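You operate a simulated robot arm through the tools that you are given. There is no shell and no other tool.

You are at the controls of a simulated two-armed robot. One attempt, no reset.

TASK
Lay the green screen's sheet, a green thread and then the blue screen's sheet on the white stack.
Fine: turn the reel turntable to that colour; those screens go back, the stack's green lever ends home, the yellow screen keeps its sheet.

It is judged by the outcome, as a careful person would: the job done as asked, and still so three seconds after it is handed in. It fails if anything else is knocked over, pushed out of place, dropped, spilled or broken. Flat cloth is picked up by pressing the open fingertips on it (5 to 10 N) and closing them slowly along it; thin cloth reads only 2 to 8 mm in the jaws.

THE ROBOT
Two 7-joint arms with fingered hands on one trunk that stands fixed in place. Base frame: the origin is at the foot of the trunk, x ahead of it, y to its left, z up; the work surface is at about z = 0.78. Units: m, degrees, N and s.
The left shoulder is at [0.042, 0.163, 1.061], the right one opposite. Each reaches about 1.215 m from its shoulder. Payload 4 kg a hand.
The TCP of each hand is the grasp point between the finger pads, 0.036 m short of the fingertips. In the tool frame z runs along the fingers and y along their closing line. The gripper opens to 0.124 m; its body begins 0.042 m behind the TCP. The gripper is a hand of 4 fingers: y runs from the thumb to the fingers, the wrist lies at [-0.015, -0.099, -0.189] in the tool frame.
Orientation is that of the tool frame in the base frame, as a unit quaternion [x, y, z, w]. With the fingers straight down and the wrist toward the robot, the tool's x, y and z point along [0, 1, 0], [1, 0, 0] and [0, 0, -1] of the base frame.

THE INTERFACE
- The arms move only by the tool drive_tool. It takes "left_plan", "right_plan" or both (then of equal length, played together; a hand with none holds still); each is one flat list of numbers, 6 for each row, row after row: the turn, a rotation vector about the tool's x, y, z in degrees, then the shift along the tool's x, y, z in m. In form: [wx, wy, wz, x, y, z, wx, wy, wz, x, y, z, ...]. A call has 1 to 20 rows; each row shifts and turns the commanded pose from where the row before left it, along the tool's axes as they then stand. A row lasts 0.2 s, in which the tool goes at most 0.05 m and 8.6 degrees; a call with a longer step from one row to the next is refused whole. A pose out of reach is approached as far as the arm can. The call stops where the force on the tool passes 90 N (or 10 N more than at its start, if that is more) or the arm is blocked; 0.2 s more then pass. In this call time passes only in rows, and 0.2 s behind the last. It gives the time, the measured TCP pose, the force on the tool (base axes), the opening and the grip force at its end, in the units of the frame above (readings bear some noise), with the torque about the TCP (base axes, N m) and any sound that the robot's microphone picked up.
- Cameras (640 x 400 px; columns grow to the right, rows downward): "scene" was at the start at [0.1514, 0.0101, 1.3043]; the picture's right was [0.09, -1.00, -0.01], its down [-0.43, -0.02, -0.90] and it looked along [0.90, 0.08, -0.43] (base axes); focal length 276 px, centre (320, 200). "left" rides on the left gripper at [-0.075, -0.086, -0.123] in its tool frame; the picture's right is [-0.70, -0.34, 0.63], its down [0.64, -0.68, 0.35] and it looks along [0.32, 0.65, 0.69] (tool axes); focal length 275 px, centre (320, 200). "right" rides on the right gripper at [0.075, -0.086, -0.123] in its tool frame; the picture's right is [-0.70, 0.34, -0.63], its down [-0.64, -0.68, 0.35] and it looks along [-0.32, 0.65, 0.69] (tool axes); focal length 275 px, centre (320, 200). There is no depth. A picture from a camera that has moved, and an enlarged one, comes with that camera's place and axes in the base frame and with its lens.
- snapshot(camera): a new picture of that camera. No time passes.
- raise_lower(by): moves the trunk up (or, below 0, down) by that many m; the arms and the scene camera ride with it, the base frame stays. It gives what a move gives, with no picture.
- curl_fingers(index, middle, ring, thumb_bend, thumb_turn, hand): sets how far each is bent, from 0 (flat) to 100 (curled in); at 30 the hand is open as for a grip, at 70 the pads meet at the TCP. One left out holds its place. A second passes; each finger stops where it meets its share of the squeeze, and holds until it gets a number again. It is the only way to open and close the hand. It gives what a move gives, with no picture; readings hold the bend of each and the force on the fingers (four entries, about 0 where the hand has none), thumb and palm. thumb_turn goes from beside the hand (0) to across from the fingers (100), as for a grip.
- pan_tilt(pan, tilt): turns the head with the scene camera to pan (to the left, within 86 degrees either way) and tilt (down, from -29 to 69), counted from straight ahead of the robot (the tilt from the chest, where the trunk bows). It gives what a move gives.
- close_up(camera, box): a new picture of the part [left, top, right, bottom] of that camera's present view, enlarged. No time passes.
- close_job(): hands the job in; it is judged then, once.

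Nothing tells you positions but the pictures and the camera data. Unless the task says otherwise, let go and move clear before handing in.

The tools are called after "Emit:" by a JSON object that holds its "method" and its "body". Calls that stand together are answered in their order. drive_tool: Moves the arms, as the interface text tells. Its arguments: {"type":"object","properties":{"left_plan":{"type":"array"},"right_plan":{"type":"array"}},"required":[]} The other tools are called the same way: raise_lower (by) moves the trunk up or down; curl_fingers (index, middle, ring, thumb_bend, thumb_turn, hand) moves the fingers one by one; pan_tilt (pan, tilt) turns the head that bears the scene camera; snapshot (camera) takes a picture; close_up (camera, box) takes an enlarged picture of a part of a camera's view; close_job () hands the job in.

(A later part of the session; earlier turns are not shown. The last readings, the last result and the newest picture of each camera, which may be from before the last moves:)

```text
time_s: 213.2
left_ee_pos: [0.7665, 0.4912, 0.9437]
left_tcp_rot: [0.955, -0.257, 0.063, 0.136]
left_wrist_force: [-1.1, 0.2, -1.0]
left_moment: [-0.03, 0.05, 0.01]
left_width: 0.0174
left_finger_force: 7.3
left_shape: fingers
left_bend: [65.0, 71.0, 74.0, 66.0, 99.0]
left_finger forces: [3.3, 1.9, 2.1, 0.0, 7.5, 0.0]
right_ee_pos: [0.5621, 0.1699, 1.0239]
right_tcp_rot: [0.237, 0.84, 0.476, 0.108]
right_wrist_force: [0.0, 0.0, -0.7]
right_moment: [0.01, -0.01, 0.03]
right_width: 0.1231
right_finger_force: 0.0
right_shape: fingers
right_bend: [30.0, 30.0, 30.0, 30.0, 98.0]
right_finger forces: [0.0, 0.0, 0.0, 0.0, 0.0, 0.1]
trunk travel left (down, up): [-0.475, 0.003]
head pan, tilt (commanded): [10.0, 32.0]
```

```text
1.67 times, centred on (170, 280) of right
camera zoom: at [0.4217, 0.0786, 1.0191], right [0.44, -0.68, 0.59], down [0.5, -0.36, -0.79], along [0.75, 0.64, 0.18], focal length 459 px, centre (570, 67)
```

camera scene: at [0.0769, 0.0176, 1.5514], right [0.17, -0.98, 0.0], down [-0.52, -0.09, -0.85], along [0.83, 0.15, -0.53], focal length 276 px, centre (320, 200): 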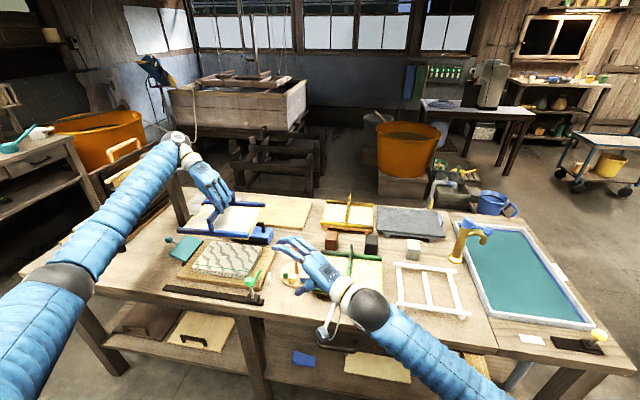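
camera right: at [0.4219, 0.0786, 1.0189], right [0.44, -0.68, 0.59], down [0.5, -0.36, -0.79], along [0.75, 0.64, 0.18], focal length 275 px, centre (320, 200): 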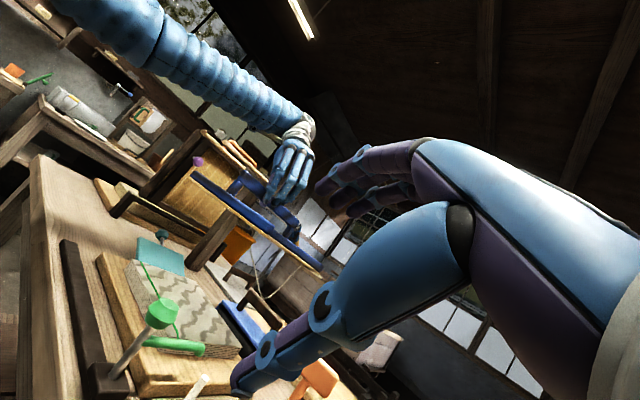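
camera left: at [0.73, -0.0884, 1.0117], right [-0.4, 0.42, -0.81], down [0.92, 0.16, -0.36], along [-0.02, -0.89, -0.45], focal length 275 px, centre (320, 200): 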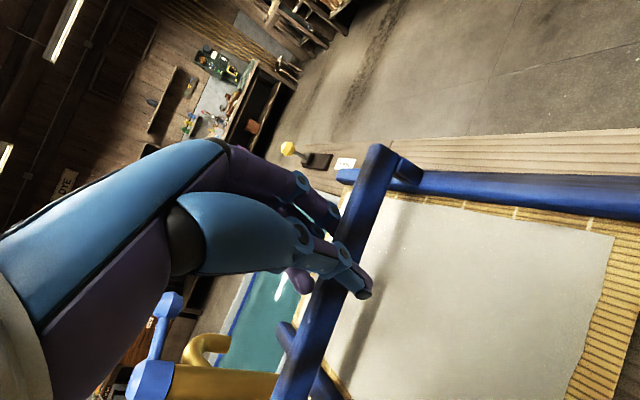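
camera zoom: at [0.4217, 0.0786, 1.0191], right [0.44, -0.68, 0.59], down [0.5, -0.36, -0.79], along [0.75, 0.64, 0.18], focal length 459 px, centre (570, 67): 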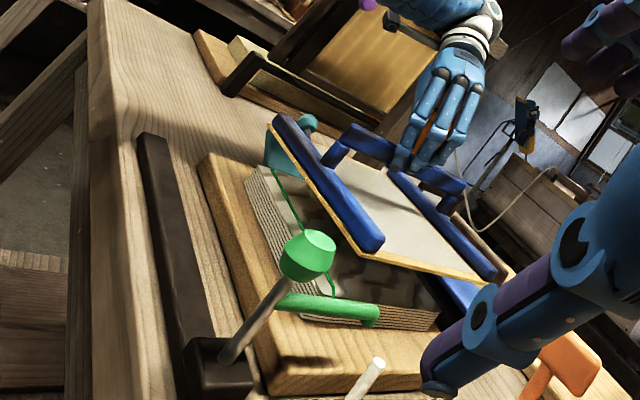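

Emit:
{"method": "close_up", "body": {"camera": "right", "box": [170, 230, 270, 310]}}

Emit:
{"method": "close_up", "body": {"camera": "scene", "box": [180, 235, 260, 285]}}

```text
5.00 times, centred on (220, 270) of right
camera zoom: at [0.4217, 0.0786, 1.0191], right [0.44, -0.68, 0.59], down [0.5, -0.36, -0.79], along [0.75, 0.64, 0.18], focal length 1376 px, centre (820, -150)
```

zoom: 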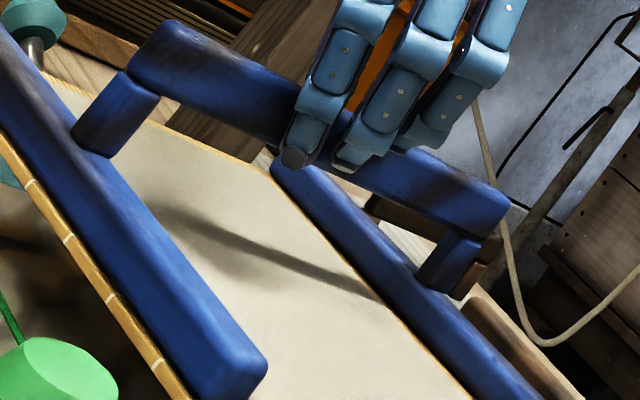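

```text
8.00 times, centred on (220, 260) of scene
camera zoom: at [0.0767, 0.0176, 1.5514], right [0.17, -0.98, 0.0], down [-0.52, -0.09, -0.85], along [0.83, 0.15, -0.53], focal length 2208 px, centre (1120, -280)
```

zoom: 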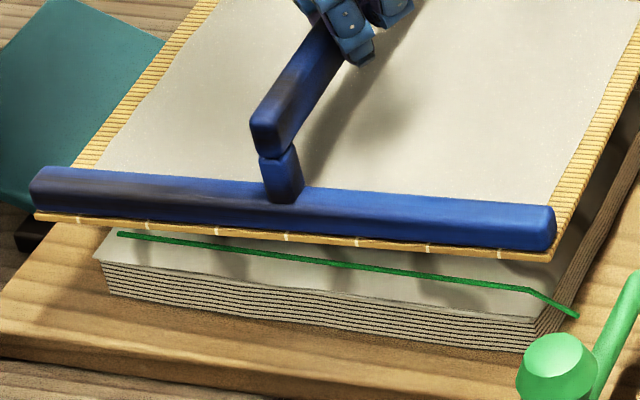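

Measured: blue is level, about 3° counter-clockwise and 4 mm too far forward. Trimming these, then lowering to just above contact.

Emit:
{"method": "drive_tool", "body": {"left_plan": [-0.27, -0.32, 1.34, -0.0017, 0.001, 0, -0.26, -0.32, 1.34, -0.0017, 0.001, 0, 0, 0, 0, -0.001, -0.0012, 0.0048, 0, 0, 0, -0.0014, -0.0017, 0.0072, 0, 0, 0, -0.0014, -0.0017, 0.0072, 0, 0, 0, -0.001, -0.0012, 0.0048, 0, 0, 0, 0, 0, 0, 0, 0, 0, 0, 0, 0]}}

Emit:
{"method": "close_up", "body": {"camera": "scene", "box": [178, 225, 278, 295]}}

Emit:
{"method": "close_up", "body": {"camera": "right", "box": [120, 200, 240, 310]}}

```text
time_s: 215.0
left_ee_pos: [0.7629, 0.4907, 0.9176]
left_tcp_rot: [0.948, -0.279, 0.06, 0.139]
left_wrist_force: [-0.8, -0.1, -1.5]
left_moment: [-0.01, 0.03, 0.03]
left_width: 0.0175
left_finger_force: 7.3
left_shape: fingers
left_bend: [65.0, 71.0, 74.0, 66.0, 99.0]
left_finger forces: [3.4, 1.9, 2.0, 0.1, 7.5, 0.1]
right_ee_pos: [0.5621, 0.1699, 1.0241]
right_tcp_rot: [0.239, 0.84, 0.476, 0.109]
right_wrist_force: [-0.1, 0.5, -0.2]
right_moment: [-0.02, 0.0, 0.03]
right_width: 0.1231
right_finger_force: 0.1
right_shape: fingers
right_bend: [30.0, 30.0, 30.0, 30.0, 98.0]
right_finger forces: [0.0, 0.1, 0.0, 0.1, 0.0, 0.0]
trunk travel left (down, up): [-0.475, 0.003]
head pan, tilt (commanded): [10.0, 32.0]
```

```text
5.71 times, centred on (228, 260) of scene
camera zoom: at [0.0766, 0.0177, 1.5514], right [0.17, -0.98, 0.0], down [-0.52, -0.09, -0.85], along [0.83, 0.15, -0.53], focal length 1577 px, centre (846, -143)
```

zoom: 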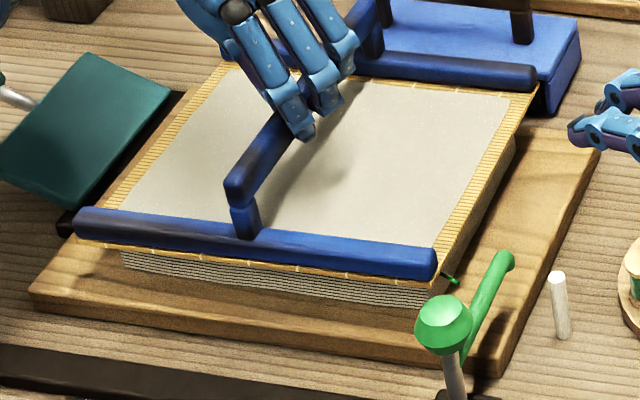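

```text
3.64 times, centred on (180, 255) of right
camera zoom: at [0.4217, 0.0787, 1.0191], right [0.44, -0.68, 0.59], down [0.5, -0.36, -0.79], along [0.75, 0.64, 0.18], focal length 1001 px, centre (829, 0)
```

zoom: 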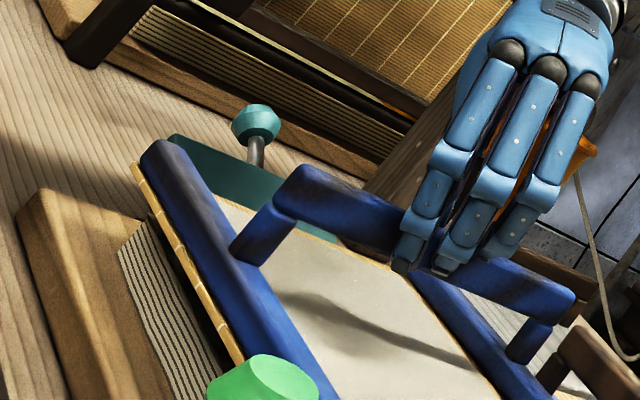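

Nearly there; a further 1.3° and 2 mm trim, then down to contact.

Emit:
{"method": "drive_tool", "body": {"left_plan": [-0.25, -0.3, 1.24, -0.0007, 0.0027, 0.0005, 0, 0, 0, -0.0006, -0.0007, 0.0028, 0, 0, 0, -0.0006, -0.0007, 0.0028, 0, 0, 0, -0.0004, -0.0005, 0.002, 0, 0, 0, 0, 0, 0, 0, 0, 0, 0, 0, 0]}}

Emit:
{"method": "close_up", "body": {"camera": "scene", "box": [178, 225, 278, 295]}}

Emit:
{"method": "close_up", "body": {"camera": "right", "box": [120, 200, 240, 310]}}

```text
time_s: 216.4
left_ee_pos: [0.7596, 0.4882, 0.9117]
left_tcp_rot: [0.945, -0.29, 0.058, 0.139]
left_wrist_force: [-0.4, 0.6, -0.6]
left_moment: [0.01, -0.01, 0.01]
left_width: 0.0175
left_finger_force: 7.8
left_shape: fingers
left_bend: [65.0, 71.0, 74.0, 66.0, 99.0]
left_finger forces: [3.4, 1.9, 2.2, 0.1, 7.5, 0.0]
right_ee_pos: [0.5615, 0.1692, 1.0247]
right_tcp_rot: [0.237, 0.839, 0.478, 0.108]
right_wrist_force: [0.4, 0.5, -0.3]
right_moment: [0.0, 0.0, 0.02]
right_width: 0.1231
right_finger_force: 0.1
right_shape: fingers
right_bend: [30.0, 30.0, 30.0, 30.0, 98.0]
right_finger forces: [0.0, 0.1, 0.1, 0.0, 0.0, 0.0]
trunk travel left (down, up): [-0.475, 0.003]
head pan, tilt (commanded): [10.0, 32.0]
```

```text
5.71 times, centred on (228, 260) of scene
camera zoom: at [0.0766, 0.0176, 1.5514], right [0.17, -0.98, 0.0], down [-0.52, -0.09, -0.85], along [0.83, 0.15, -0.53], focal length 1577 px, centre (846, -143)
```

zoom: 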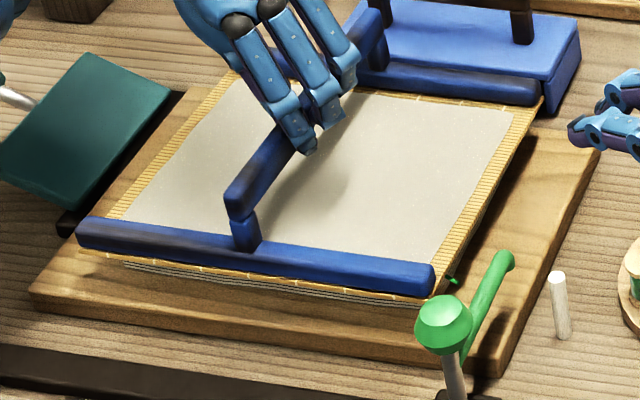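

```text
3.64 times, centred on (180, 255) of right
camera zoom: at [0.4216, 0.0786, 1.0191], right [0.44, -0.68, 0.59], down [0.5, -0.36, -0.79], along [0.75, 0.64, 0.18], focal length 1001 px, centre (829, 0)
```

zoom: 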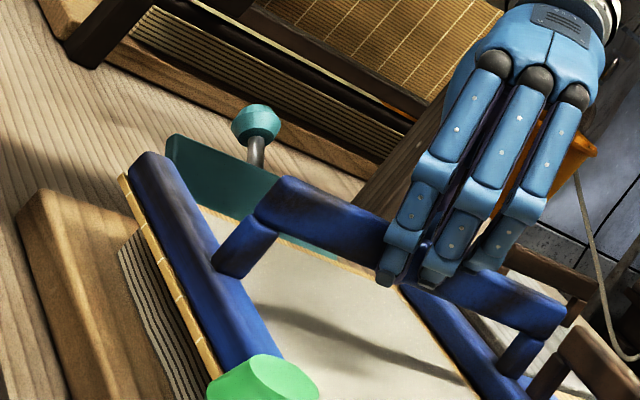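

Emit:
{"method": "drive_tool", "body": {"left_plan": [0, 0, 0, 0.0004, 0.0005, -0.0019, -0.34, -0.41, 1.72, 0.0027, 0.0005, 0.0007, 0, 0, 0, 0, 0, 0, 0, 0, 0, 0, 0, 0]}}

Emit:
{"method": "close_up", "body": {"camera": "scene", "box": [180, 235, 260, 285]}}

Emit:
{"method": "close_up", "body": {"camera": "right", "box": [60, 180, 280, 390]}}

```text
time_s: 217.4
left_ee_pos: [0.7622, 0.4871, 0.9117]
left_tcp_rot: [0.94, -0.305, 0.055, 0.14]
left_wrist_force: [-0.2, 0.3, -1.3]
left_moment: [0.04, 0.03, 0.0]
left_width: 0.0174
left_finger_force: 7.5
left_shape: fingers
left_bend: [65.0, 71.0, 74.0, 66.0, 99.0]
left_finger forces: [3.3, 2.0, 2.2, 0.0, 7.5, 0.0]
right_ee_pos: [0.5636, 0.1698, 1.0231]
right_tcp_rot: [0.238, 0.839, 0.476, 0.109]
right_wrist_force: [0.1, 0.0, -1.0]
right_moment: [0.0, 0.01, -0.03]
right_width: 0.1232
right_finger_force: 0.1
right_shape: fingers
right_bend: [30.0, 30.0, 30.0, 30.0, 98.0]
right_finger forces: [0.0, 0.1, 0.0, 0.0, 0.0, 0.0]
trunk travel left (down, up): [-0.475, 0.003]
head pan, tilt (commanded): [10.0, 32.0]
```

```text
8.00 times, centred on (220, 260) of scene
camera zoom: at [0.0767, 0.0175, 1.5514], right [0.17, -0.98, 0.0], down [-0.52, -0.09, -0.85], along [0.83, 0.15, -0.53], focal length 2208 px, centre (1120, -280)
```

zoom: 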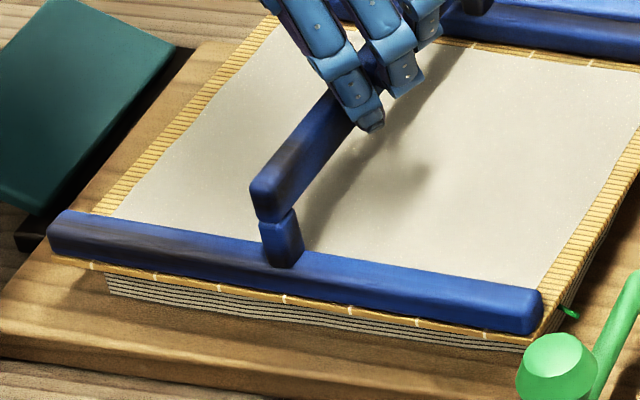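

```text
1.90 times, centred on (170, 285) of right
camera zoom: at [0.4217, 0.0786, 1.0191], right [0.44, -0.68, 0.59], down [0.5, -0.36, -0.79], along [0.75, 0.64, 0.18], focal length 524 px, centre (606, 38)
```

zoom: 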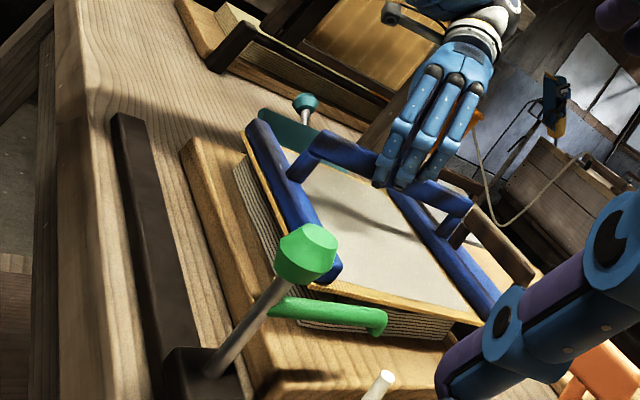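

Slightly over-turned; correcting by about 2° back.

Emit:
{"method": "drive_tool", "body": {"left_plan": [0.44, 0.53, -2.19, 0.0011, 0.0016, 0.0006, 0, 0, 0, 0, 0, 0, 0, 0, 0, 0, 0, 0]}}

Emit:
{"method": "close_up", "body": {"camera": "scene", "box": [180, 235, 260, 285]}}

Emit:
{"method": "close_up", "body": {"camera": "right", "box": [100, 200, 260, 330]}}

```text
time_s: 218.2
left_ee_pos: [0.762, 0.4848, 0.913]
left_tcp_rot: [0.946, -0.286, 0.058, 0.138]
left_wrist_force: [-0.6, -0.4, -1.2]
left_moment: [0.01, 0.01, 0.0]
left_width: 0.0175
left_finger_force: 8.0
left_shape: fingers
left_bend: [65.0, 71.0, 74.0, 66.0, 99.0]
left_finger forces: [3.3, 1.9, 2.3, 0.1, 7.5, 0.1]
right_ee_pos: [0.5624, 0.1686, 1.024]
right_tcp_rot: [0.236, 0.84, 0.477, 0.107]
right_wrist_force: [0.0, 0.7, -0.1]
right_moment: [-0.01, 0.03, -0.01]
right_width: 0.1229
right_finger_force: 0.1
right_shape: fingers
right_bend: [30.0, 30.0, 30.0, 30.0, 98.0]
right_finger forces: [0.0, 0.0, 0.0, 0.0, 0.1, 0.1]
trunk travel left (down, up): [-0.475, 0.003]
head pan, tilt (commanded): [10.0, 32.0]
```

```text
8.00 times, centred on (220, 260) of scene
camera zoom: at [0.0764, 0.0177, 1.5514], right [0.17, -0.98, 0.0], down [-0.52, -0.09, -0.85], along [0.83, 0.15, -0.53], focal length 2208 px, centre (1120, -280)
```

zoom: 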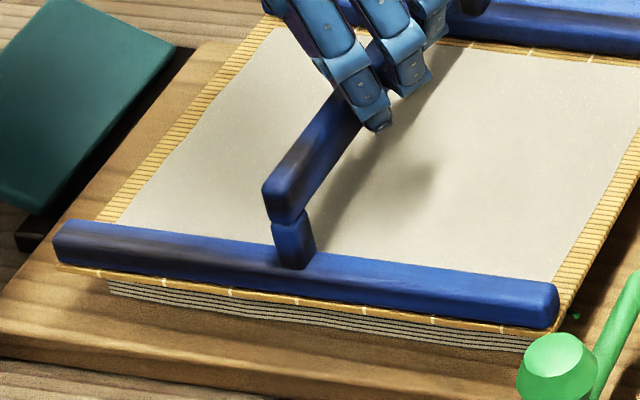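

```text
3.08 times, centred on (180, 265) of right
camera zoom: at [0.4215, 0.0787, 1.0192], right [0.44, -0.68, 0.59], down [0.5, -0.36, -0.79], along [0.75, 0.64, 0.18], focal length 847 px, centre (751, 0)
```

zoom: 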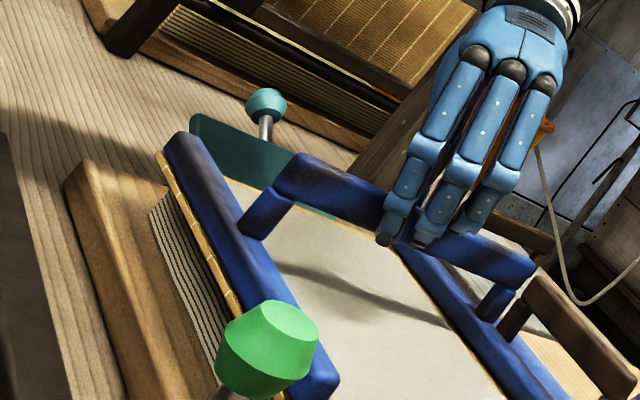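

Now parallel with the stack and within about 3 mm. Lowering to contact and pressing gradually.

Emit:
{"method": "drive_tool", "body": {"left_plan": [0, 0, 0, -0.0004, -0.0005, 0.0019, 0, 0, 0, -0.0004, -0.0005, 0.0019, 0, 0, 0, -0.0004, -0.0005, 0.0019, 0, 0, 0, 0, 0, 0]}}

Emit:
{"method": "drive_tool", "body": {"left_plan": [0, 0, 0, -0.0004, -0.0005, 0.0019, 0, 0, 0, -0.0004, -0.0005, 0.0019, 0, 0, 0, 0, 0, 0]}}

Emit:
{"method": "close_up", "body": {"camera": "scene", "box": [178, 225, 278, 295]}}

```text
time_s: 219.2
left_ee_pos: [0.7616, 0.4846, 0.9065]
left_tcp_rot: [0.946, -0.286, 0.058, 0.138]
left_wrist_force: [1.6, -1.1, -1.3]
left_moment: [0.0, 0.02, -0.02]
left_width: 0.0176
left_finger_force: 7.6
left_shape: fingers
left_bend: [65.0, 71.0, 74.0, 66.0, 99.0]
left_finger forces: [3.2, 1.8, 2.6, 0.0, 7.6, 0.0]
right_ee_pos: [0.5627, 0.1703, 1.0231]
right_tcp_rot: [0.237, 0.839, 0.477, 0.108]
right_wrist_force: [0.4, 1.3, -0.4]
right_moment: [0.01, -0.03, -0.01]
right_width: 0.1232
right_finger_force: 0.1
right_shape: fingers
right_bend: [30.0, 30.0, 30.0, 30.0, 98.0]
right_finger forces: [0.0, 0.1, 0.1, 0.0, 0.0, 0.1]
trunk travel left (down, up): [-0.475, 0.003]
head pan, tilt (commanded): [10.0, 32.0]
```

```text
time_s: 220.0
left_ee_pos: [0.7619, 0.4841, 0.9045]
left_tcp_rot: [0.947, -0.285, 0.059, 0.138]
left_wrist_force: [-0.2, 0.4, 9.4]
left_moment: [0.02, -0.1, 0.02]
left_width: 0.0173
left_finger_force: 10.4
left_shape: fingers
left_bend: [66.0, 71.0, 75.0, 66.0, 99.0]
left_finger forces: [3.2, 2.0, 4.5, 0.0, 10.6, 0.0]
right_ee_pos: [0.5625, 0.1683, 1.0252]
right_tcp_rot: [0.237, 0.839, 0.478, 0.108]
right_wrist_force: [0.0, 0.2, -1.2]
right_moment: [0.02, -0.03, -0.02]
right_width: 0.1232
right_finger_force: 0.1
right_shape: fingers
right_bend: [30.0, 30.0, 30.0, 30.0, 98.0]
right_finger forces: [0.0, 0.0, 0.0, 0.1, 0.1, 0.0]
trunk travel left (down, up): [-0.475, 0.003]
head pan, tilt (commanded): [10.0, 32.0]
```

```text
5.71 times, centred on (228, 260) of scene
camera zoom: at [0.0757, 0.0172, 1.5515], right [0.17, -0.98, 0.0], down [-0.52, -0.09, -0.85], along [0.84, 0.15, -0.53], focal length 1577 px, centre (846, -143)
```

zoom: 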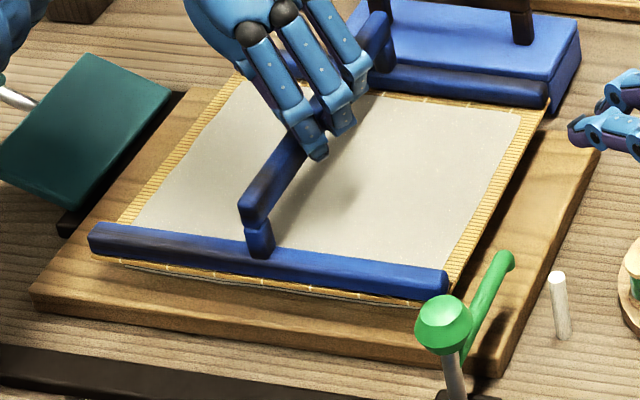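

Contact at about 9 N and squarely seated. Pressing to about 30 N and holding.

Emit:
{"method": "drive_tool", "body": {"left_plan": [0, 0, 0, -0.0004, -0.0005, 0.0019, 0, 0, 0, -0.0004, -0.0005, 0.0019, 0, 0, 0, 0, 0, 0, 0, 0, 0, 0, 0, 0, 0, 0, 0, 0, 0, 0, 0, 0, 0, 0, 0, 0, 0, 0, 0, 0, 0, 0, 0, 0, 0, 0, 0, 0]}}

```text
time_s: 221.8
left_ee_pos: [0.761, 0.4844, 0.9013]
left_tcp_rot: [0.946, -0.286, 0.06, 0.138]
left_wrist_force: [6.3, 5.3, 33.9]
left_moment: [-0.11, -0.21, -0.07]
left_width: 0.0176
left_finger_force: 19.8
left_shape: fingers
left_bend: [65.0, 72.0, 75.0, 66.0, 99.0]
left_finger forces: [4.3, 3.5, 8.7, 0.1, 23.2, 0.0]
right_ee_pos: [0.5616, 0.169, 1.0255]
right_tcp_rot: [0.238, 0.839, 0.477, 0.109]
right_wrist_force: [0.2, 0.4, -0.2]
right_moment: [-0.01, 0.0, -0.01]
right_width: 0.1228
right_finger_force: 0.1
right_shape: fingers
right_bend: [30.0, 30.0, 30.0, 30.0, 98.0]
right_finger forces: [0.1, 0.1, 0.0, 0.1, 0.0, 0.0]
trunk travel left (down, up): [-0.475, 0.003]
head pan, tilt (commanded): [10.0, 32.0]
```

Steady at 34 N. Holding a little longer, then lifting very slowly.

Emit:
{"method": "drive_tool", "body": {"left_plan": [0, 0, 0, 0, 0, 0, 0, 0, 0, 0, 0, 0, 0, 0, 0, 0, 0, 0, 0, 0, 0, 0, 0, 0, 0, 0, 0, 0, 0, 0, 0, 0, 0, 0, 0, 0, 0, 0, 0, 0, 0, 0]}}

Emit:
{"method": "drive_tool", "body": {"left_plan": [0, 0, 0, 0.0002, 0.0002, -0.001, 0, 0, 0, 0.0002, 0.0002, -0.001, 0, 0, 0, 0.0002, 0.0002, -0.001, 0, 0, 0, 0.0002, 0.0002, -0.001, 0, 0, 0, 0.0002, 0.0002, -0.001, 0, 0, 0, 0.0002, 0.0002, -0.001, 0, 0, 0, 0.0003, 0.0003, -0.0015, 0, 0, 0, 0.0004, 0.0005, -0.0019, 0, 0, 0, 0.0004, 0.0005, -0.0019, 0, 0, 0, 0.0006, 0.0007, -0.0029, 0, 0, 0, 0.0008, 0.0009, -0.0038, 0, 0, 0, 0.001, 0.0012, -0.0048, 0, 0, 0, 0.001, 0.0012, -0.0048, 0, 0, 0, 0.001, 0.0012, -0.0048, 0, 0, 0, 0.001, 0.0012, -0.0048, 0, 0, 0, 0.001, 0.0012, -0.0048, 0, 0, 0, 0, 0, 0, 0, 0, 0, 0, 0, 0]}}

Emit:
{"method": "close_up", "body": {"camera": "scene", "box": [170, 215, 290, 300]}}

Emit:
{"method": "close_up", "body": {"camera": "right", "box": [60, 180, 280, 390]}}

```text
time_s: 223.4
left_ee_pos: [0.761, 0.4846, 0.8985]
left_tcp_rot: [0.946, -0.286, 0.057, 0.139]
left_wrist_force: [-1.0, 0.2, 0.1]
left_moment: [-0.1, -0.04, -0.05]
left_width: 0.0176
left_finger_force: 10.4
left_shape: fingers
left_bend: [65.0, 72.0, 74.0, 66.0, 98.0]
left_finger forces: [4.0, 2.5, 3.6, 0.1, 9.9, 0.0]
right_ee_pos: [0.5633, 0.1691, 1.0243]
right_tcp_rot: [0.238, 0.839, 0.476, 0.109]
right_wrist_force: [0.9, 0.1, -0.7]
right_moment: [-0.02, 0.0, 0.0]
right_width: 0.1232
right_finger_force: 0.1
right_shape: fingers
right_bend: [30.0, 30.0, 30.0, 30.0, 98.0]
right_finger forces: [0.0, 0.0, 0.0, 0.0, 0.0, 0.1]
trunk travel left (down, up): [-0.475, 0.003]
head pan, tilt (commanded): [10.0, 32.0]
```

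```text
time_s: 227.2
left_ee_pos: [0.762, 0.4837, 0.9436]
left_tcp_rot: [0.946, -0.286, 0.058, 0.138]
left_wrist_force: [0.3, 0.2, -0.6]
left_moment: [0.01, 0.01, 0.0]
left_width: 0.0175
left_finger_force: 9.4
left_shape: fingers
left_bend: [65.0, 71.0, 74.0, 66.0, 98.0]
left_finger forces: [3.9, 2.0, 3.0, 0.1, 9.1, 0.0]
right_ee_pos: [0.5634, 0.1711, 1.0247]
right_tcp_rot: [0.237, 0.839, 0.477, 0.108]
right_wrist_force: [-0.3, -0.3, 0.5]
right_moment: [0.03, -0.01, -0.01]
right_width: 0.1231
right_finger_force: 0.0
right_shape: fingers
right_bend: [30.0, 30.0, 30.0, 30.0, 98.0]
right_finger forces: [0.0, 0.0, 0.0, 0.1, 0.0, 0.1]
trunk travel left (down, up): [-0.475, 0.003]
head pan, tilt (commanded): [10.0, 32.0]
```

```text
4.71 times, centred on (230, 258) of scene
camera zoom: at [0.0765, 0.0176, 1.5514], right [0.17, -0.98, 0.0], down [-0.52, -0.09, -0.85], along [0.83, 0.15, -0.53], focal length 1299 px, centre (744, -71)
```

zoom: 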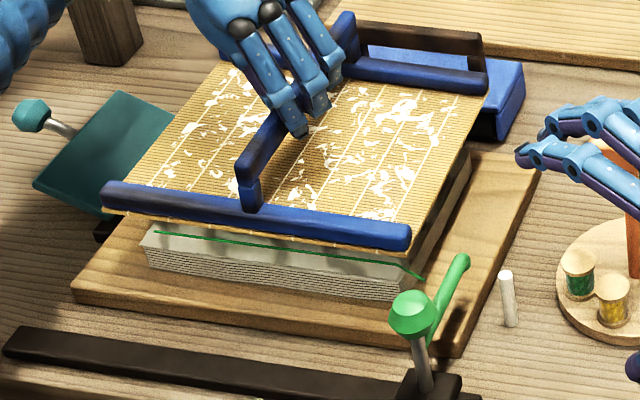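

```text
1.90 times, centred on (170, 285) of right
camera zoom: at [0.4216, 0.0786, 1.0191], right [0.44, -0.68, 0.59], down [0.5, -0.36, -0.79], along [0.75, 0.64, 0.18], focal length 524 px, centre (606, 38)
```

zoom: 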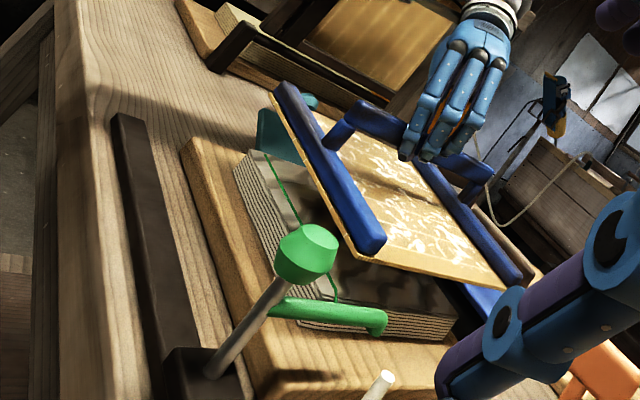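

Blue's screen is now bare with the same flecks as green's, so that is simply how an emptied screen looks. I'll raise it clear and inspect the stack and thread.

Emit:
{"method": "drive_tool", "body": {"left_plan": [0, 0, 0, 0.0015, 0.0018, -0.0076, 0, 0, 0, 0.003, 0.0036, -0.0152, 0, 0, 0, 0.003, 0.0036, -0.0152, 0, 0, 0, 0.003, 0.0036, -0.0152, 0, 0, 0, 0.003, 0.0036, -0.0152, 0, 0, 0, 0.003, 0.0036, -0.0152, 0, 0, 0, 0.003, 0.0036, -0.0152, 0, 0, 0, 0.003, 0.0036, -0.0152, 0, 0, 0, 0.003, 0.0036, -0.0152, 0, 0, 0, 0.0015, 0.0018, -0.0076, 0, 0, 0, 0, 0, 0]}}

Emit:
{"method": "close_up", "body": {"camera": "scene", "box": [170, 225, 290, 310]}}

Emit:
{"method": "close_up", "body": {"camera": "scene", "box": [185, 235, 265, 290]}}

Emit:
{"method": "close_up", "body": {"camera": "right", "box": [60, 200, 280, 390]}}

```text
time_s: 229.6
left_ee_pos: [0.7622, 0.4845, 1.0864]
left_tcp_rot: [0.946, -0.286, 0.057, 0.139]
left_wrist_force: [-0.1, -0.6, -0.2]
left_moment: [-0.02, 0.03, 0.0]
left_width: 0.0176
left_finger_force: 8.8
left_shape: fingers
left_bend: [65.0, 71.0, 74.0, 66.0, 98.0]
left_finger forces: [4.0, 2.0, 3.2, 0.0, 9.1, 0.0]
right_ee_pos: [0.5632, 0.1702, 1.0238]
right_tcp_rot: [0.237, 0.84, 0.477, 0.107]
right_wrist_force: [0.3, 0.7, 0.0]
right_moment: [0.01, -0.01, -0.01]
right_width: 0.1232
right_finger_force: 0.0
right_shape: fingers
right_bend: [30.0, 30.0, 30.0, 30.0, 98.0]
right_finger forces: [0.0, 0.0, 0.1, 0.0, 0.0, 0.0]
trunk travel left (down, up): [-0.475, 0.003]
head pan, tilt (commanded): [10.0, 32.0]
```

```text
4.71 times, centred on (230, 268) of scene
camera zoom: at [0.0766, 0.0176, 1.5514], right [0.17, -0.98, 0.0], down [-0.52, -0.09, -0.85], along [0.83, 0.15, -0.53], focal length 1299 px, centre (744, -118)
```

zoom: 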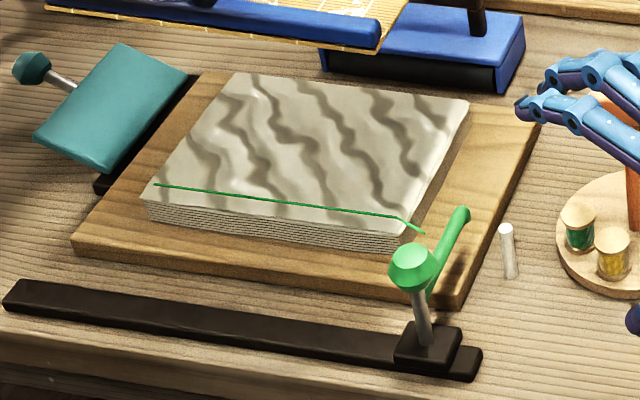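

```text
7.27 times, centred on (225, 262) of scene
camera zoom: at [0.0766, 0.0176, 1.5514], right [0.17, -0.98, 0.0], down [-0.52, -0.09, -0.85], along [0.83, 0.15, -0.53], focal length 2008 px, centre (1011, -254)
```

zoom: 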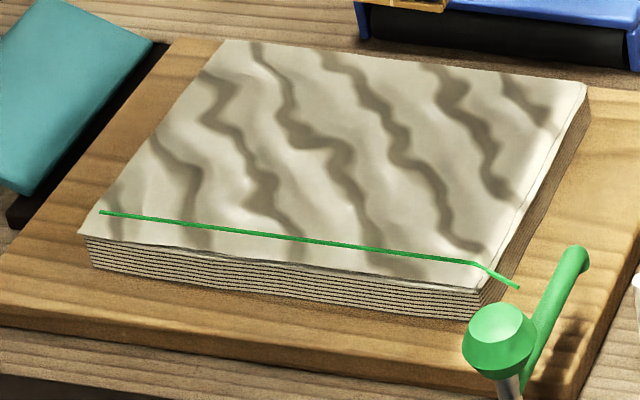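

```text
2.11 times, centred on (170, 295) of right
camera zoom: at [0.4216, 0.0786, 1.0191], right [0.44, -0.68, 0.59], down [0.5, -0.36, -0.79], along [0.75, 0.64, 0.18], focal length 580 px, centre (636, 0)
```

zoom: 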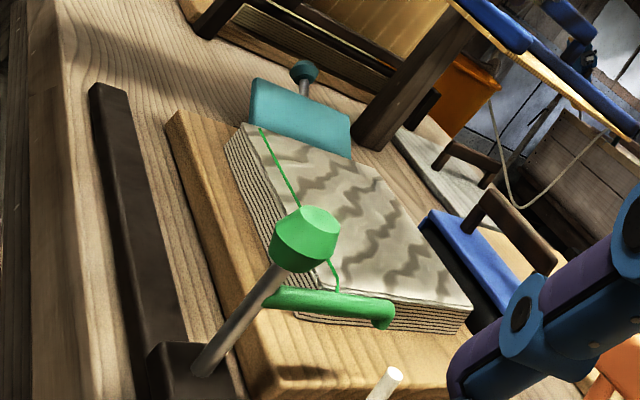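

The second sheet is on, the thread lies along the near edge, and the lever is still home. Now to return the blue screen: first I'll clear the right hand out of the carrying path.

Emit:
{"method": "drive_tool", "body": {"right_plan": [6.5, 0, 0, 0, 0, 0, 6.5, 0, 0, 0, 0, 0, 6.5, 0, 0, 0, 0, 0, 6.5, 0, 0, 0, 0, 0, 6.5, 0, 0, 0, 0, 0, 6.5, 0, 0, 0, 0, 0, 6.5, 0, 0, 0, 0, 0, 6.5, 0, 0, 0, 0, 0, 6.5, 0, 0, 0, 0, 0, 0, 0, 0, -0.018, -0.036, -0.018, 0, 0, 0, -0.018, -0.036, -0.018, 0, 0, 0, -0.018, -0.036, -0.018, 0, 0, 0, -0.018, -0.036, -0.018, 0, 0, 0, -0.018, -0.036, -0.018, 0, 0, 0, -0.018, -0.036, -0.018, 0, 0, 0, -0.018, -0.036, -0.018, 0, 0, 0, -0.018, -0.036, -0.018, 0, 0, 0, 0, 0, 0]}}

Emit:
{"method": "drive_tool", "body": {"right_plan": [0, 0, 7.5, 0, 0, 0, 0, 0, 7.5, 0, 0, 0, 0, 0, 7.5, 0, 0, 0, 0, 0, 7.5, 0, 0, 0, 0, 0, 7.5, 0, 0, 0, 0, 0, 7.5, 0, 0, 0, 0, 0, 7.5, 0, 0, 0, 0, 0, 7.5, 0, 0, 0, 0, 0, 0, -0.02, 0, 0, 0, 0, 0, -0.04, 0, 0, 0, 0, 0, -0.04, 0, 0, 0, 0, 0, -0.04, 0, 0, 0, 0, 0, -0.04, 0, 0, 0, 0, 0, -0.04, 0, 0, 0, 0, 0, -0.04, 0, 0, 0, 0, 0, -0.04, 0, 0, 0, 0, 0, -0.02, 0, 0, 0, 0, 0, 0, 0, 0]}}

Emit:
{"method": "snapshot", "body": {"camera": "scene"}}

Emit:
{"method": "close_up", "body": {"camera": "scene", "box": [380, 240, 490, 325]}}

```text
time_s: 233.4
left_ee_pos: [0.7623, 0.4842, 1.0852]
left_tcp_rot: [0.946, -0.286, 0.058, 0.138]
left_wrist_force: [1.5, 0.1, -0.9]
left_moment: [-0.01, 0.03, 0.03]
left_width: 0.0175
left_finger_force: 9.0
left_shape: fingers
left_bend: [65.0, 71.0, 74.0, 66.0, 98.0]
left_finger forces: [4.0, 2.0, 3.1, 0.0, 9.1, 0.1]
right_ee_pos: [0.5454, -0.1538, 1.1618]
right_tcp_rot: [0.261, 0.965, 0.006, -0.023]
right_wrist_force: [0.9, -0.8, -0.2]
right_moment: [0.0, 0.0, 0.0]
right_width: 0.1232
right_finger_force: 0.0
right_shape: fingers
right_bend: [30.0, 30.0, 30.0, 30.0, 98.0]
right_finger forces: [0.0, 0.1, 0.0, 0.0, 0.0, 0.0]
trunk travel left (down, up): [-0.475, 0.003]
head pan, tilt (commanded): [10.0, 32.0]
```

```text
time_s: 237.2
left_ee_pos: [0.7617, 0.4838, 1.0859]
left_tcp_rot: [0.947, -0.286, 0.058, 0.138]
left_wrist_force: [-0.1, 1.1, -1.0]
left_moment: [-0.01, 0.05, -0.01]
left_width: 0.0177
left_finger_force: 9.1
left_shape: fingers
left_bend: [65.0, 71.0, 74.0, 66.0, 98.0]
left_finger forces: [4.1, 1.9, 3.1, 0.1, 9.1, 0.1]
right_ee_pos: [0.547, -0.4722, 1.1555]
right_tcp_rot: [0.708, 0.705, -0.005, -0.021]
right_wrist_force: [-0.5, -0.7, -0.1]
right_moment: [-0.02, 0.02, -0.02]
right_width: 0.1231
right_finger_force: 0.0
right_shape: fingers
right_bend: [30.0, 30.0, 30.0, 30.0, 98.0]
right_finger forces: [0.1, 0.1, 0.1, 0.1, 0.1, 0.1]
trunk travel left (down, up): [-0.475, 0.003]
head pan, tilt (commanded): [10.0, 32.0]
```

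```text
taken
camera scene: at [0.0767, 0.0174, 1.5514], right [0.17, -0.98, 0.0], down [-0.52, -0.09, -0.85], along [0.83, 0.15, -0.53], focal length 276 px, centre (320, 200)
```

scene: 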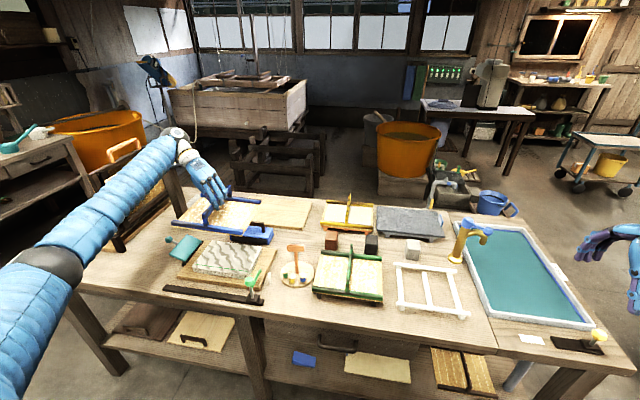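

```text
4.71 times, centred on (435, 282) of scene
camera zoom: at [0.0767, 0.0174, 1.5514], right [0.17, -0.98, 0.0], down [-0.52, -0.09, -0.85], along [0.83, 0.15, -0.53], focal length 1299 px, centre (-221, -188)
```

zoom: 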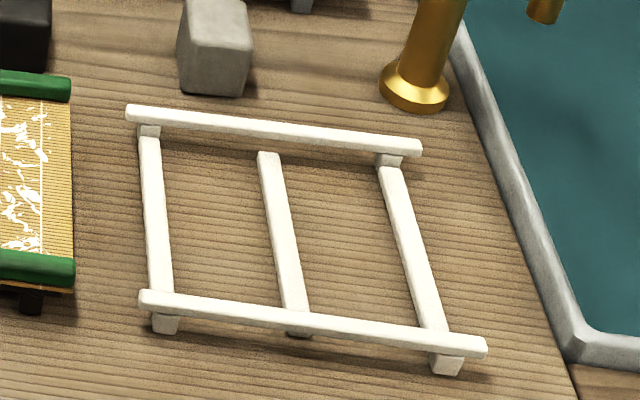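

The blue stand is centred near (0.764, −0.231). Carrying the empty blue screen back at safe height.

Emit:
{"method": "drive_tool", "body": {"left_plan": [0, 0, 0, 0.0063, 0.0096, 0.0035, 0, 0, 0, 0.0126, 0.01913, 0.00706, 0, 0, 0, 0.0126, 0.01913, 0.00706, 0, 0, 0, 0.0126, 0.01913, 0.00706, 0, 0, 0, 0.0126, 0.01913, 0.00706, 0, 0, 0, 0.0126, 0.01913, 0.00706, 0, 0, 0, 0.0126, 0.01913, 0.00706, 0, 0, 0, 0.0126, 0.01913, 0.00706, 0, 0, 0, 0.0126, 0.01913, 0.00706, 0, 0, 0, 0.0126, 0.01913, 0.00706, 0, 0, 0, 0.0126, 0.01913, 0.00706, 0, 0, 0, 0.0126, 0.01913, 0.00706, 0, 0, 0, 0.0126, 0.01913, 0.00706, 0, 0, 0, 0.0126, 0.01913, 0.00706, 0, 0, 0, 0.0126, 0.01913, 0.00706, 0, 0, 0, 0.0126, 0.01913, 0.00706, 0, 0, 0, 0.0126, 0.01913, 0.00706, 0, 0, 0, 0.0126, 0.01913, 0.00706, 0, 0, 0, 0.0126, 0.01913, 0.00706, 0, 0, 0, 0.0126, 0.01913, 0.00706]}}

Emit:
{"method": "drive_tool", "body": {"left_plan": [0, 0, 0, 0.0126, 0.01913, 0.00706, 0, 0, 0, 0.0126, 0.01913, 0.00706, 0, 0, 0, 0.0126, 0.01913, 0.00706, 0, 0, 0, 0.0126, 0.01913, 0.00706, 0, 0, 0, 0.0126, 0.01913, 0.00706, 0, 0, 0, 0.0126, 0.01913, 0.00706, 0, 0, 0, 0.0126, 0.01913, 0.00706, 0, 0, 0, 0.0126, 0.01913, 0.00706, 0, 0, 0, 0.0126, 0.01913, 0.00706, 0, 0, 0, 0.0082, 0.0221, 0.0069, 0, 0, 0, 0.004, 0.006, 0.0022, 0, 0, 0, 0, 0, 0, 0, 0, 0, 0, 0, 0]}}

Emit:
{"method": "snapshot", "body": {"camera": "scene"}}

Emit:
{"method": "close_up", "body": {"camera": "scene", "box": [370, 200, 500, 320]}}

```text
time_s: 241.4
left_ee_pos: [0.7609, 0.0172, 1.0859]
left_tcp_rot: [0.947, -0.285, 0.058, 0.138]
left_wrist_force: [0.1, -0.1, -0.6]
left_moment: [-0.02, 0.0, -0.01]
left_width: 0.0176
left_finger_force: 9.6
left_shape: fingers
left_bend: [65.0, 71.0, 74.0, 66.0, 98.0]
left_finger forces: [4.0, 2.0, 3.1, 0.1, 9.0, 0.2]
right_ee_pos: [0.5477, -0.473, 1.1537]
right_tcp_rot: [0.708, 0.706, -0.005, -0.022]
right_wrist_force: [-0.7, -0.7, 0.1]
right_moment: [0.03, 0.01, -0.01]
right_width: 0.1234
right_finger_force: 0.0
right_shape: fingers
right_bend: [30.0, 30.0, 30.0, 30.0, 98.0]
right_finger forces: [0.0, 0.0, 0.0, 0.1, 0.0, 0.1]
trunk travel left (down, up): [-0.475, 0.003]
head pan, tilt (commanded): [10.0, 32.0]
```

```text
time_s: 244.2
left_ee_pos: [0.7599, -0.2312, 1.083]
left_tcp_rot: [0.946, -0.286, 0.058, 0.139]
left_wrist_force: [0.5, 0.8, -0.3]
left_moment: [0.01, 0.03, -0.03]
left_width: 0.0175
left_finger_force: 9.1
left_shape: fingers
left_bend: [65.0, 71.0, 74.0, 66.0, 98.0]
left_finger forces: [4.0, 2.1, 3.0, 0.0, 9.0, 0.0]
right_ee_pos: [0.5478, -0.473, 1.1541]
right_tcp_rot: [0.708, 0.706, -0.005, -0.021]
right_wrist_force: [0.2, -0.2, 0.1]
right_moment: [-0.01, -0.04, 0.0]
right_width: 0.1232
right_finger_force: 0.0
right_shape: fingers
right_bend: [30.0, 30.0, 30.0, 30.0, 98.0]
right_finger forces: [0.0, 0.0, 0.0, 0.0, 0.0, 0.0]
trunk travel left (down, up): [-0.475, 0.003]
head pan, tilt (commanded): [10.0, 32.0]
```

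```text
taken
camera scene: at [0.0765, 0.0168, 1.5514], right [0.17, -0.98, 0.0], down [-0.52, -0.09, -0.85], along [0.83, 0.15, -0.53], focal length 276 px, centre (320, 200)
```

scene: 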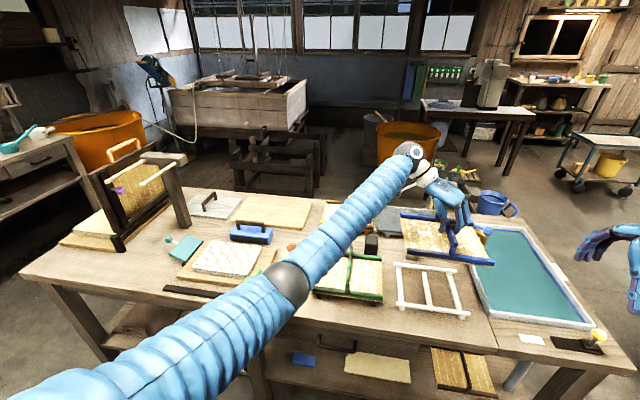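

```text
3.33 times, centred on (435, 260) of scene
camera zoom: at [0.0765, 0.0168, 1.5514], right [0.17, -0.98, 0.0], down [-0.52, -0.09, -0.85], along [0.83, 0.15, -0.53], focal length 920 px, centre (-63, 0)
```

zoom: 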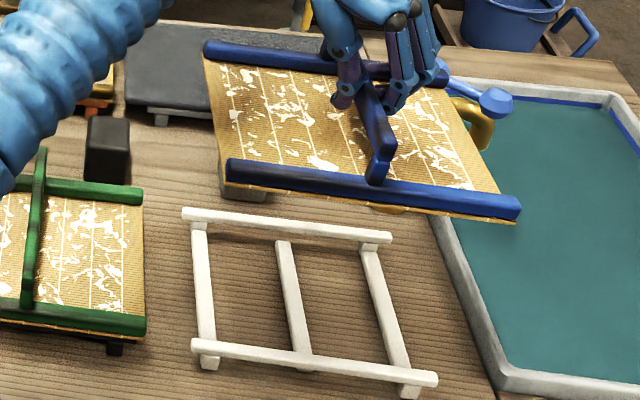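

Lowering blue toward its stand, keeping well clear of the tap.

Emit:
{"method": "drive_tool", "body": {"left_plan": [0, 0, 0, -0.0018, -0.0018, 0.0081, 0, 0, 0, -0.0035, -0.0036, 0.0162, 0, 0, 0, -0.0035, -0.0036, 0.0162, 0, 0, 0, -0.0035, -0.0036, 0.0162, 0, 0, 0, -0.0035, -0.0036, 0.0162, 0, 0, 0, -0.0035, -0.0036, 0.0162, 0, 0, 0, -0.0035, -0.0036, 0.0162, 0, 0, 0, -0.0035, -0.0036, 0.0162, 0, 0, 0, -0.0035, -0.0036, 0.0162, 0, 0, 0, -0.0018, -0.0018, 0.0081, 0, 0, 0, 0, 0, 0, 0, 0, 0, 0, 0, 0]}}

Emit:
{"method": "close_up", "body": {"camera": "scene", "box": [380, 235, 490, 325]}}

Emit:
{"method": "snapshot", "body": {"camera": "right"}}

```text
time_s: 246.8
left_ee_pos: [0.7539, -0.232, 0.9294]
left_tcp_rot: [0.947, -0.285, 0.058, 0.139]
left_wrist_force: [-0.4, -0.3, -1.1]
left_moment: [-0.01, 0.02, 0.01]
left_width: 0.0174
left_finger_force: 9.0
left_shape: fingers
left_bend: [65.0, 71.0, 74.0, 66.0, 98.0]
left_finger forces: [4.0, 2.1, 3.1, 0.0, 9.1, 0.1]
right_ee_pos: [0.547, -0.4734, 1.1544]
right_tcp_rot: [0.708, 0.706, -0.006, -0.022]
right_wrist_force: [0.1, -1.0, -0.1]
right_moment: [-0.01, -0.01, -0.01]
right_width: 0.123
right_finger_force: 0.0
right_shape: fingers
right_bend: [30.0, 30.0, 30.0, 30.0, 98.0]
right_finger forces: [0.0, 0.0, 0.0, 0.1, 0.1, 0.0]
trunk travel left (down, up): [-0.475, 0.003]
head pan, tilt (commanded): [10.0, 32.0]
```

```text
4.44 times, centred on (435, 280) of scene
camera zoom: at [0.0765, 0.0169, 1.5514], right [0.17, -0.98, 0.0], down [-0.52, -0.09, -0.85], along [0.83, 0.15, -0.53], focal length 1227 px, centre (-191, -156)
```

zoom: 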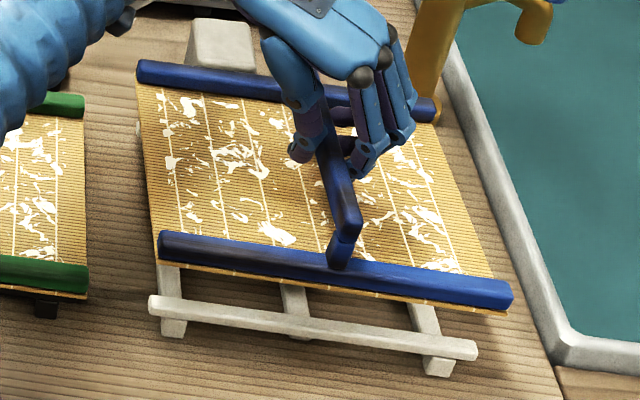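

```text
taken
camera right: at [0.4661, -0.4007, 1.2831], right [0.36, -0.71, 0.6], down [-0.7, -0.63, -0.33], along [0.62, -0.3, -0.72], focal length 275 px, centre (320, 200)
```

right: 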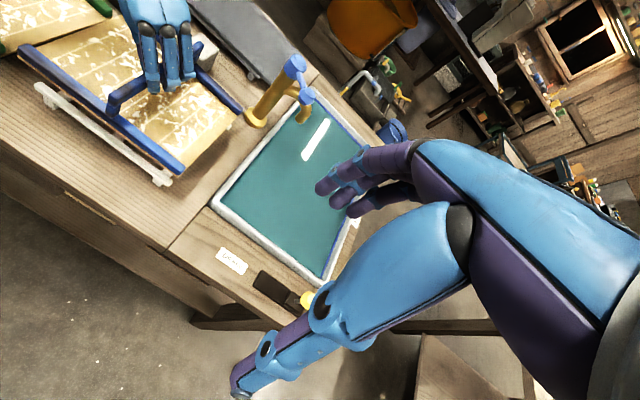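

Emit:
{"method": "drive_tool", "body": {"left_plan": [0, 0, 0, -0.0027, -0.0005, -0.0006, 0, 0, 0, -0.0027, -0.0005, -0.0007, 0, 0, 0, -0.0009, -0.0011, 0.0045, 0, 0, 0, -0.0015, -0.0018, 0.0076, 0, 0, 0, -0.0015, -0.0018, 0.0076, 0, 0, 0, -0.0009, -0.0011, 0.0045, 0, 0, 0, 0, 0, 0, 0, 0, 0, 0, 0, 0]}}

Emit:
{"method": "close_up", "body": {"camera": "scene", "box": [380, 235, 490, 325]}}

Emit:
{"method": "close_up", "body": {"camera": "right", "box": [10, 0, 260, 200]}}

```text
time_s: 248.6
left_ee_pos: [0.7516, -0.2259, 0.9072]
left_tcp_rot: [0.946, -0.286, 0.058, 0.138]
left_wrist_force: [0.7, 0.8, -1.2]
left_moment: [-0.01, 0.02, 0.05]
left_width: 0.0173
left_finger_force: 8.8
left_shape: fingers
left_bend: [65.0, 71.0, 74.0, 66.0, 98.0]
left_finger forces: [4.0, 2.2, 3.2, 0.0, 9.2, 0.0]
right_ee_pos: [0.5465, -0.4731, 1.1549]
right_tcp_rot: [0.708, 0.706, -0.005, -0.022]
right_wrist_force: [0.5, -0.1, 0.9]
right_moment: [0.02, -0.02, 0.01]
right_width: 0.123
right_finger_force: 0.1
right_shape: fingers
right_bend: [30.0, 30.0, 30.0, 30.0, 98.0]
right_finger forces: [0.0, 0.1, 0.0, 0.1, 0.0, 0.0]
trunk travel left (down, up): [-0.475, 0.003]
head pan, tilt (commanded): [10.0, 32.0]
```

```text
4.44 times, centred on (435, 280) of scene
camera zoom: at [0.0765, 0.0168, 1.5514], right [0.17, -0.98, 0.0], down [-0.52, -0.09, -0.85], along [0.83, 0.15, -0.53], focal length 1227 px, centre (-191, -156)
```

zoom: 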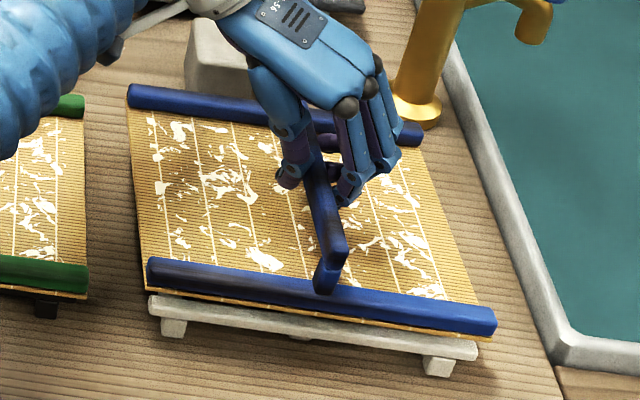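

```text
2.00 times, centred on (135, 100) of right
camera zoom: at [0.4661, -0.4007, 1.2831], right [0.36, -0.71, 0.6], down [-0.7, -0.63, -0.33], along [0.62, -0.3, -0.72], focal length 551 px, centre (690, 400)
```

zoom: 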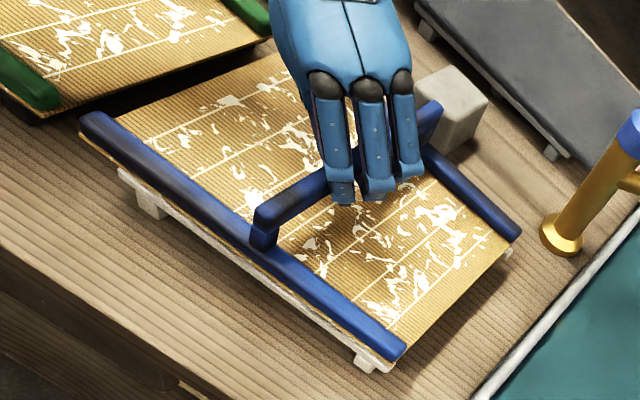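

Within 2–3 mm of flush. A tiny trim, then lowering gently onto the stand.

Emit:
{"method": "drive_tool", "body": {"left_plan": [0, 0, 0, 0.0006, -0.0027, -0.0005, 0, 0, 0, -0.0007, -0.0008, 0.0033, 0, 0, 0, -0.0007, -0.0008, 0.0033, 0, 0, 0, -0.0006, -0.0007, 0.0029, 0, 0, 0, -0.0004, -0.0005, 0.0019, 0, 0, 0, 0, 0, 0]}}

Emit:
{"method": "close_up", "body": {"camera": "scene", "box": [380, 235, 490, 325]}}

```text
time_s: 250.0
left_ee_pos: [0.7529, -0.2241, 0.8949]
left_tcp_rot: [0.946, -0.286, 0.058, 0.138]
left_wrist_force: [-0.4, -0.2, -2.4]
left_moment: [0.0, 0.0, 0.0]
left_width: 0.0174
left_finger_force: 9.2
left_shape: fingers
left_bend: [65.0, 71.0, 74.0, 66.0, 98.0]
left_finger forces: [4.0, 2.1, 3.0, 0.1, 9.0, 0.0]
right_ee_pos: [0.5492, -0.4736, 1.1555]
right_tcp_rot: [0.707, 0.707, -0.005, -0.022]
right_wrist_force: [-0.1, 1.0, -0.4]
right_moment: [0.02, 0.01, 0.01]
right_width: 0.1233
right_finger_force: 0.1
right_shape: fingers
right_bend: [30.0, 30.0, 30.0, 30.0, 98.0]
right_finger forces: [0.0, 0.0, 0.0, 0.0, 0.0, 0.0]
trunk travel left (down, up): [-0.475, 0.003]
head pan, tilt (commanded): [10.0, 32.0]
```

```text
4.44 times, centred on (435, 280) of scene
camera zoom: at [0.0765, 0.017, 1.5514], right [0.17, -0.98, 0.0], down [-0.52, -0.09, -0.85], along [0.83, 0.15, -0.53], focal length 1227 px, centre (-191, -156)
```

zoom: 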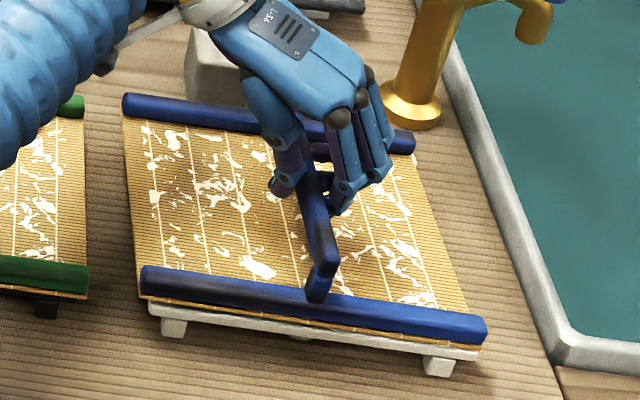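

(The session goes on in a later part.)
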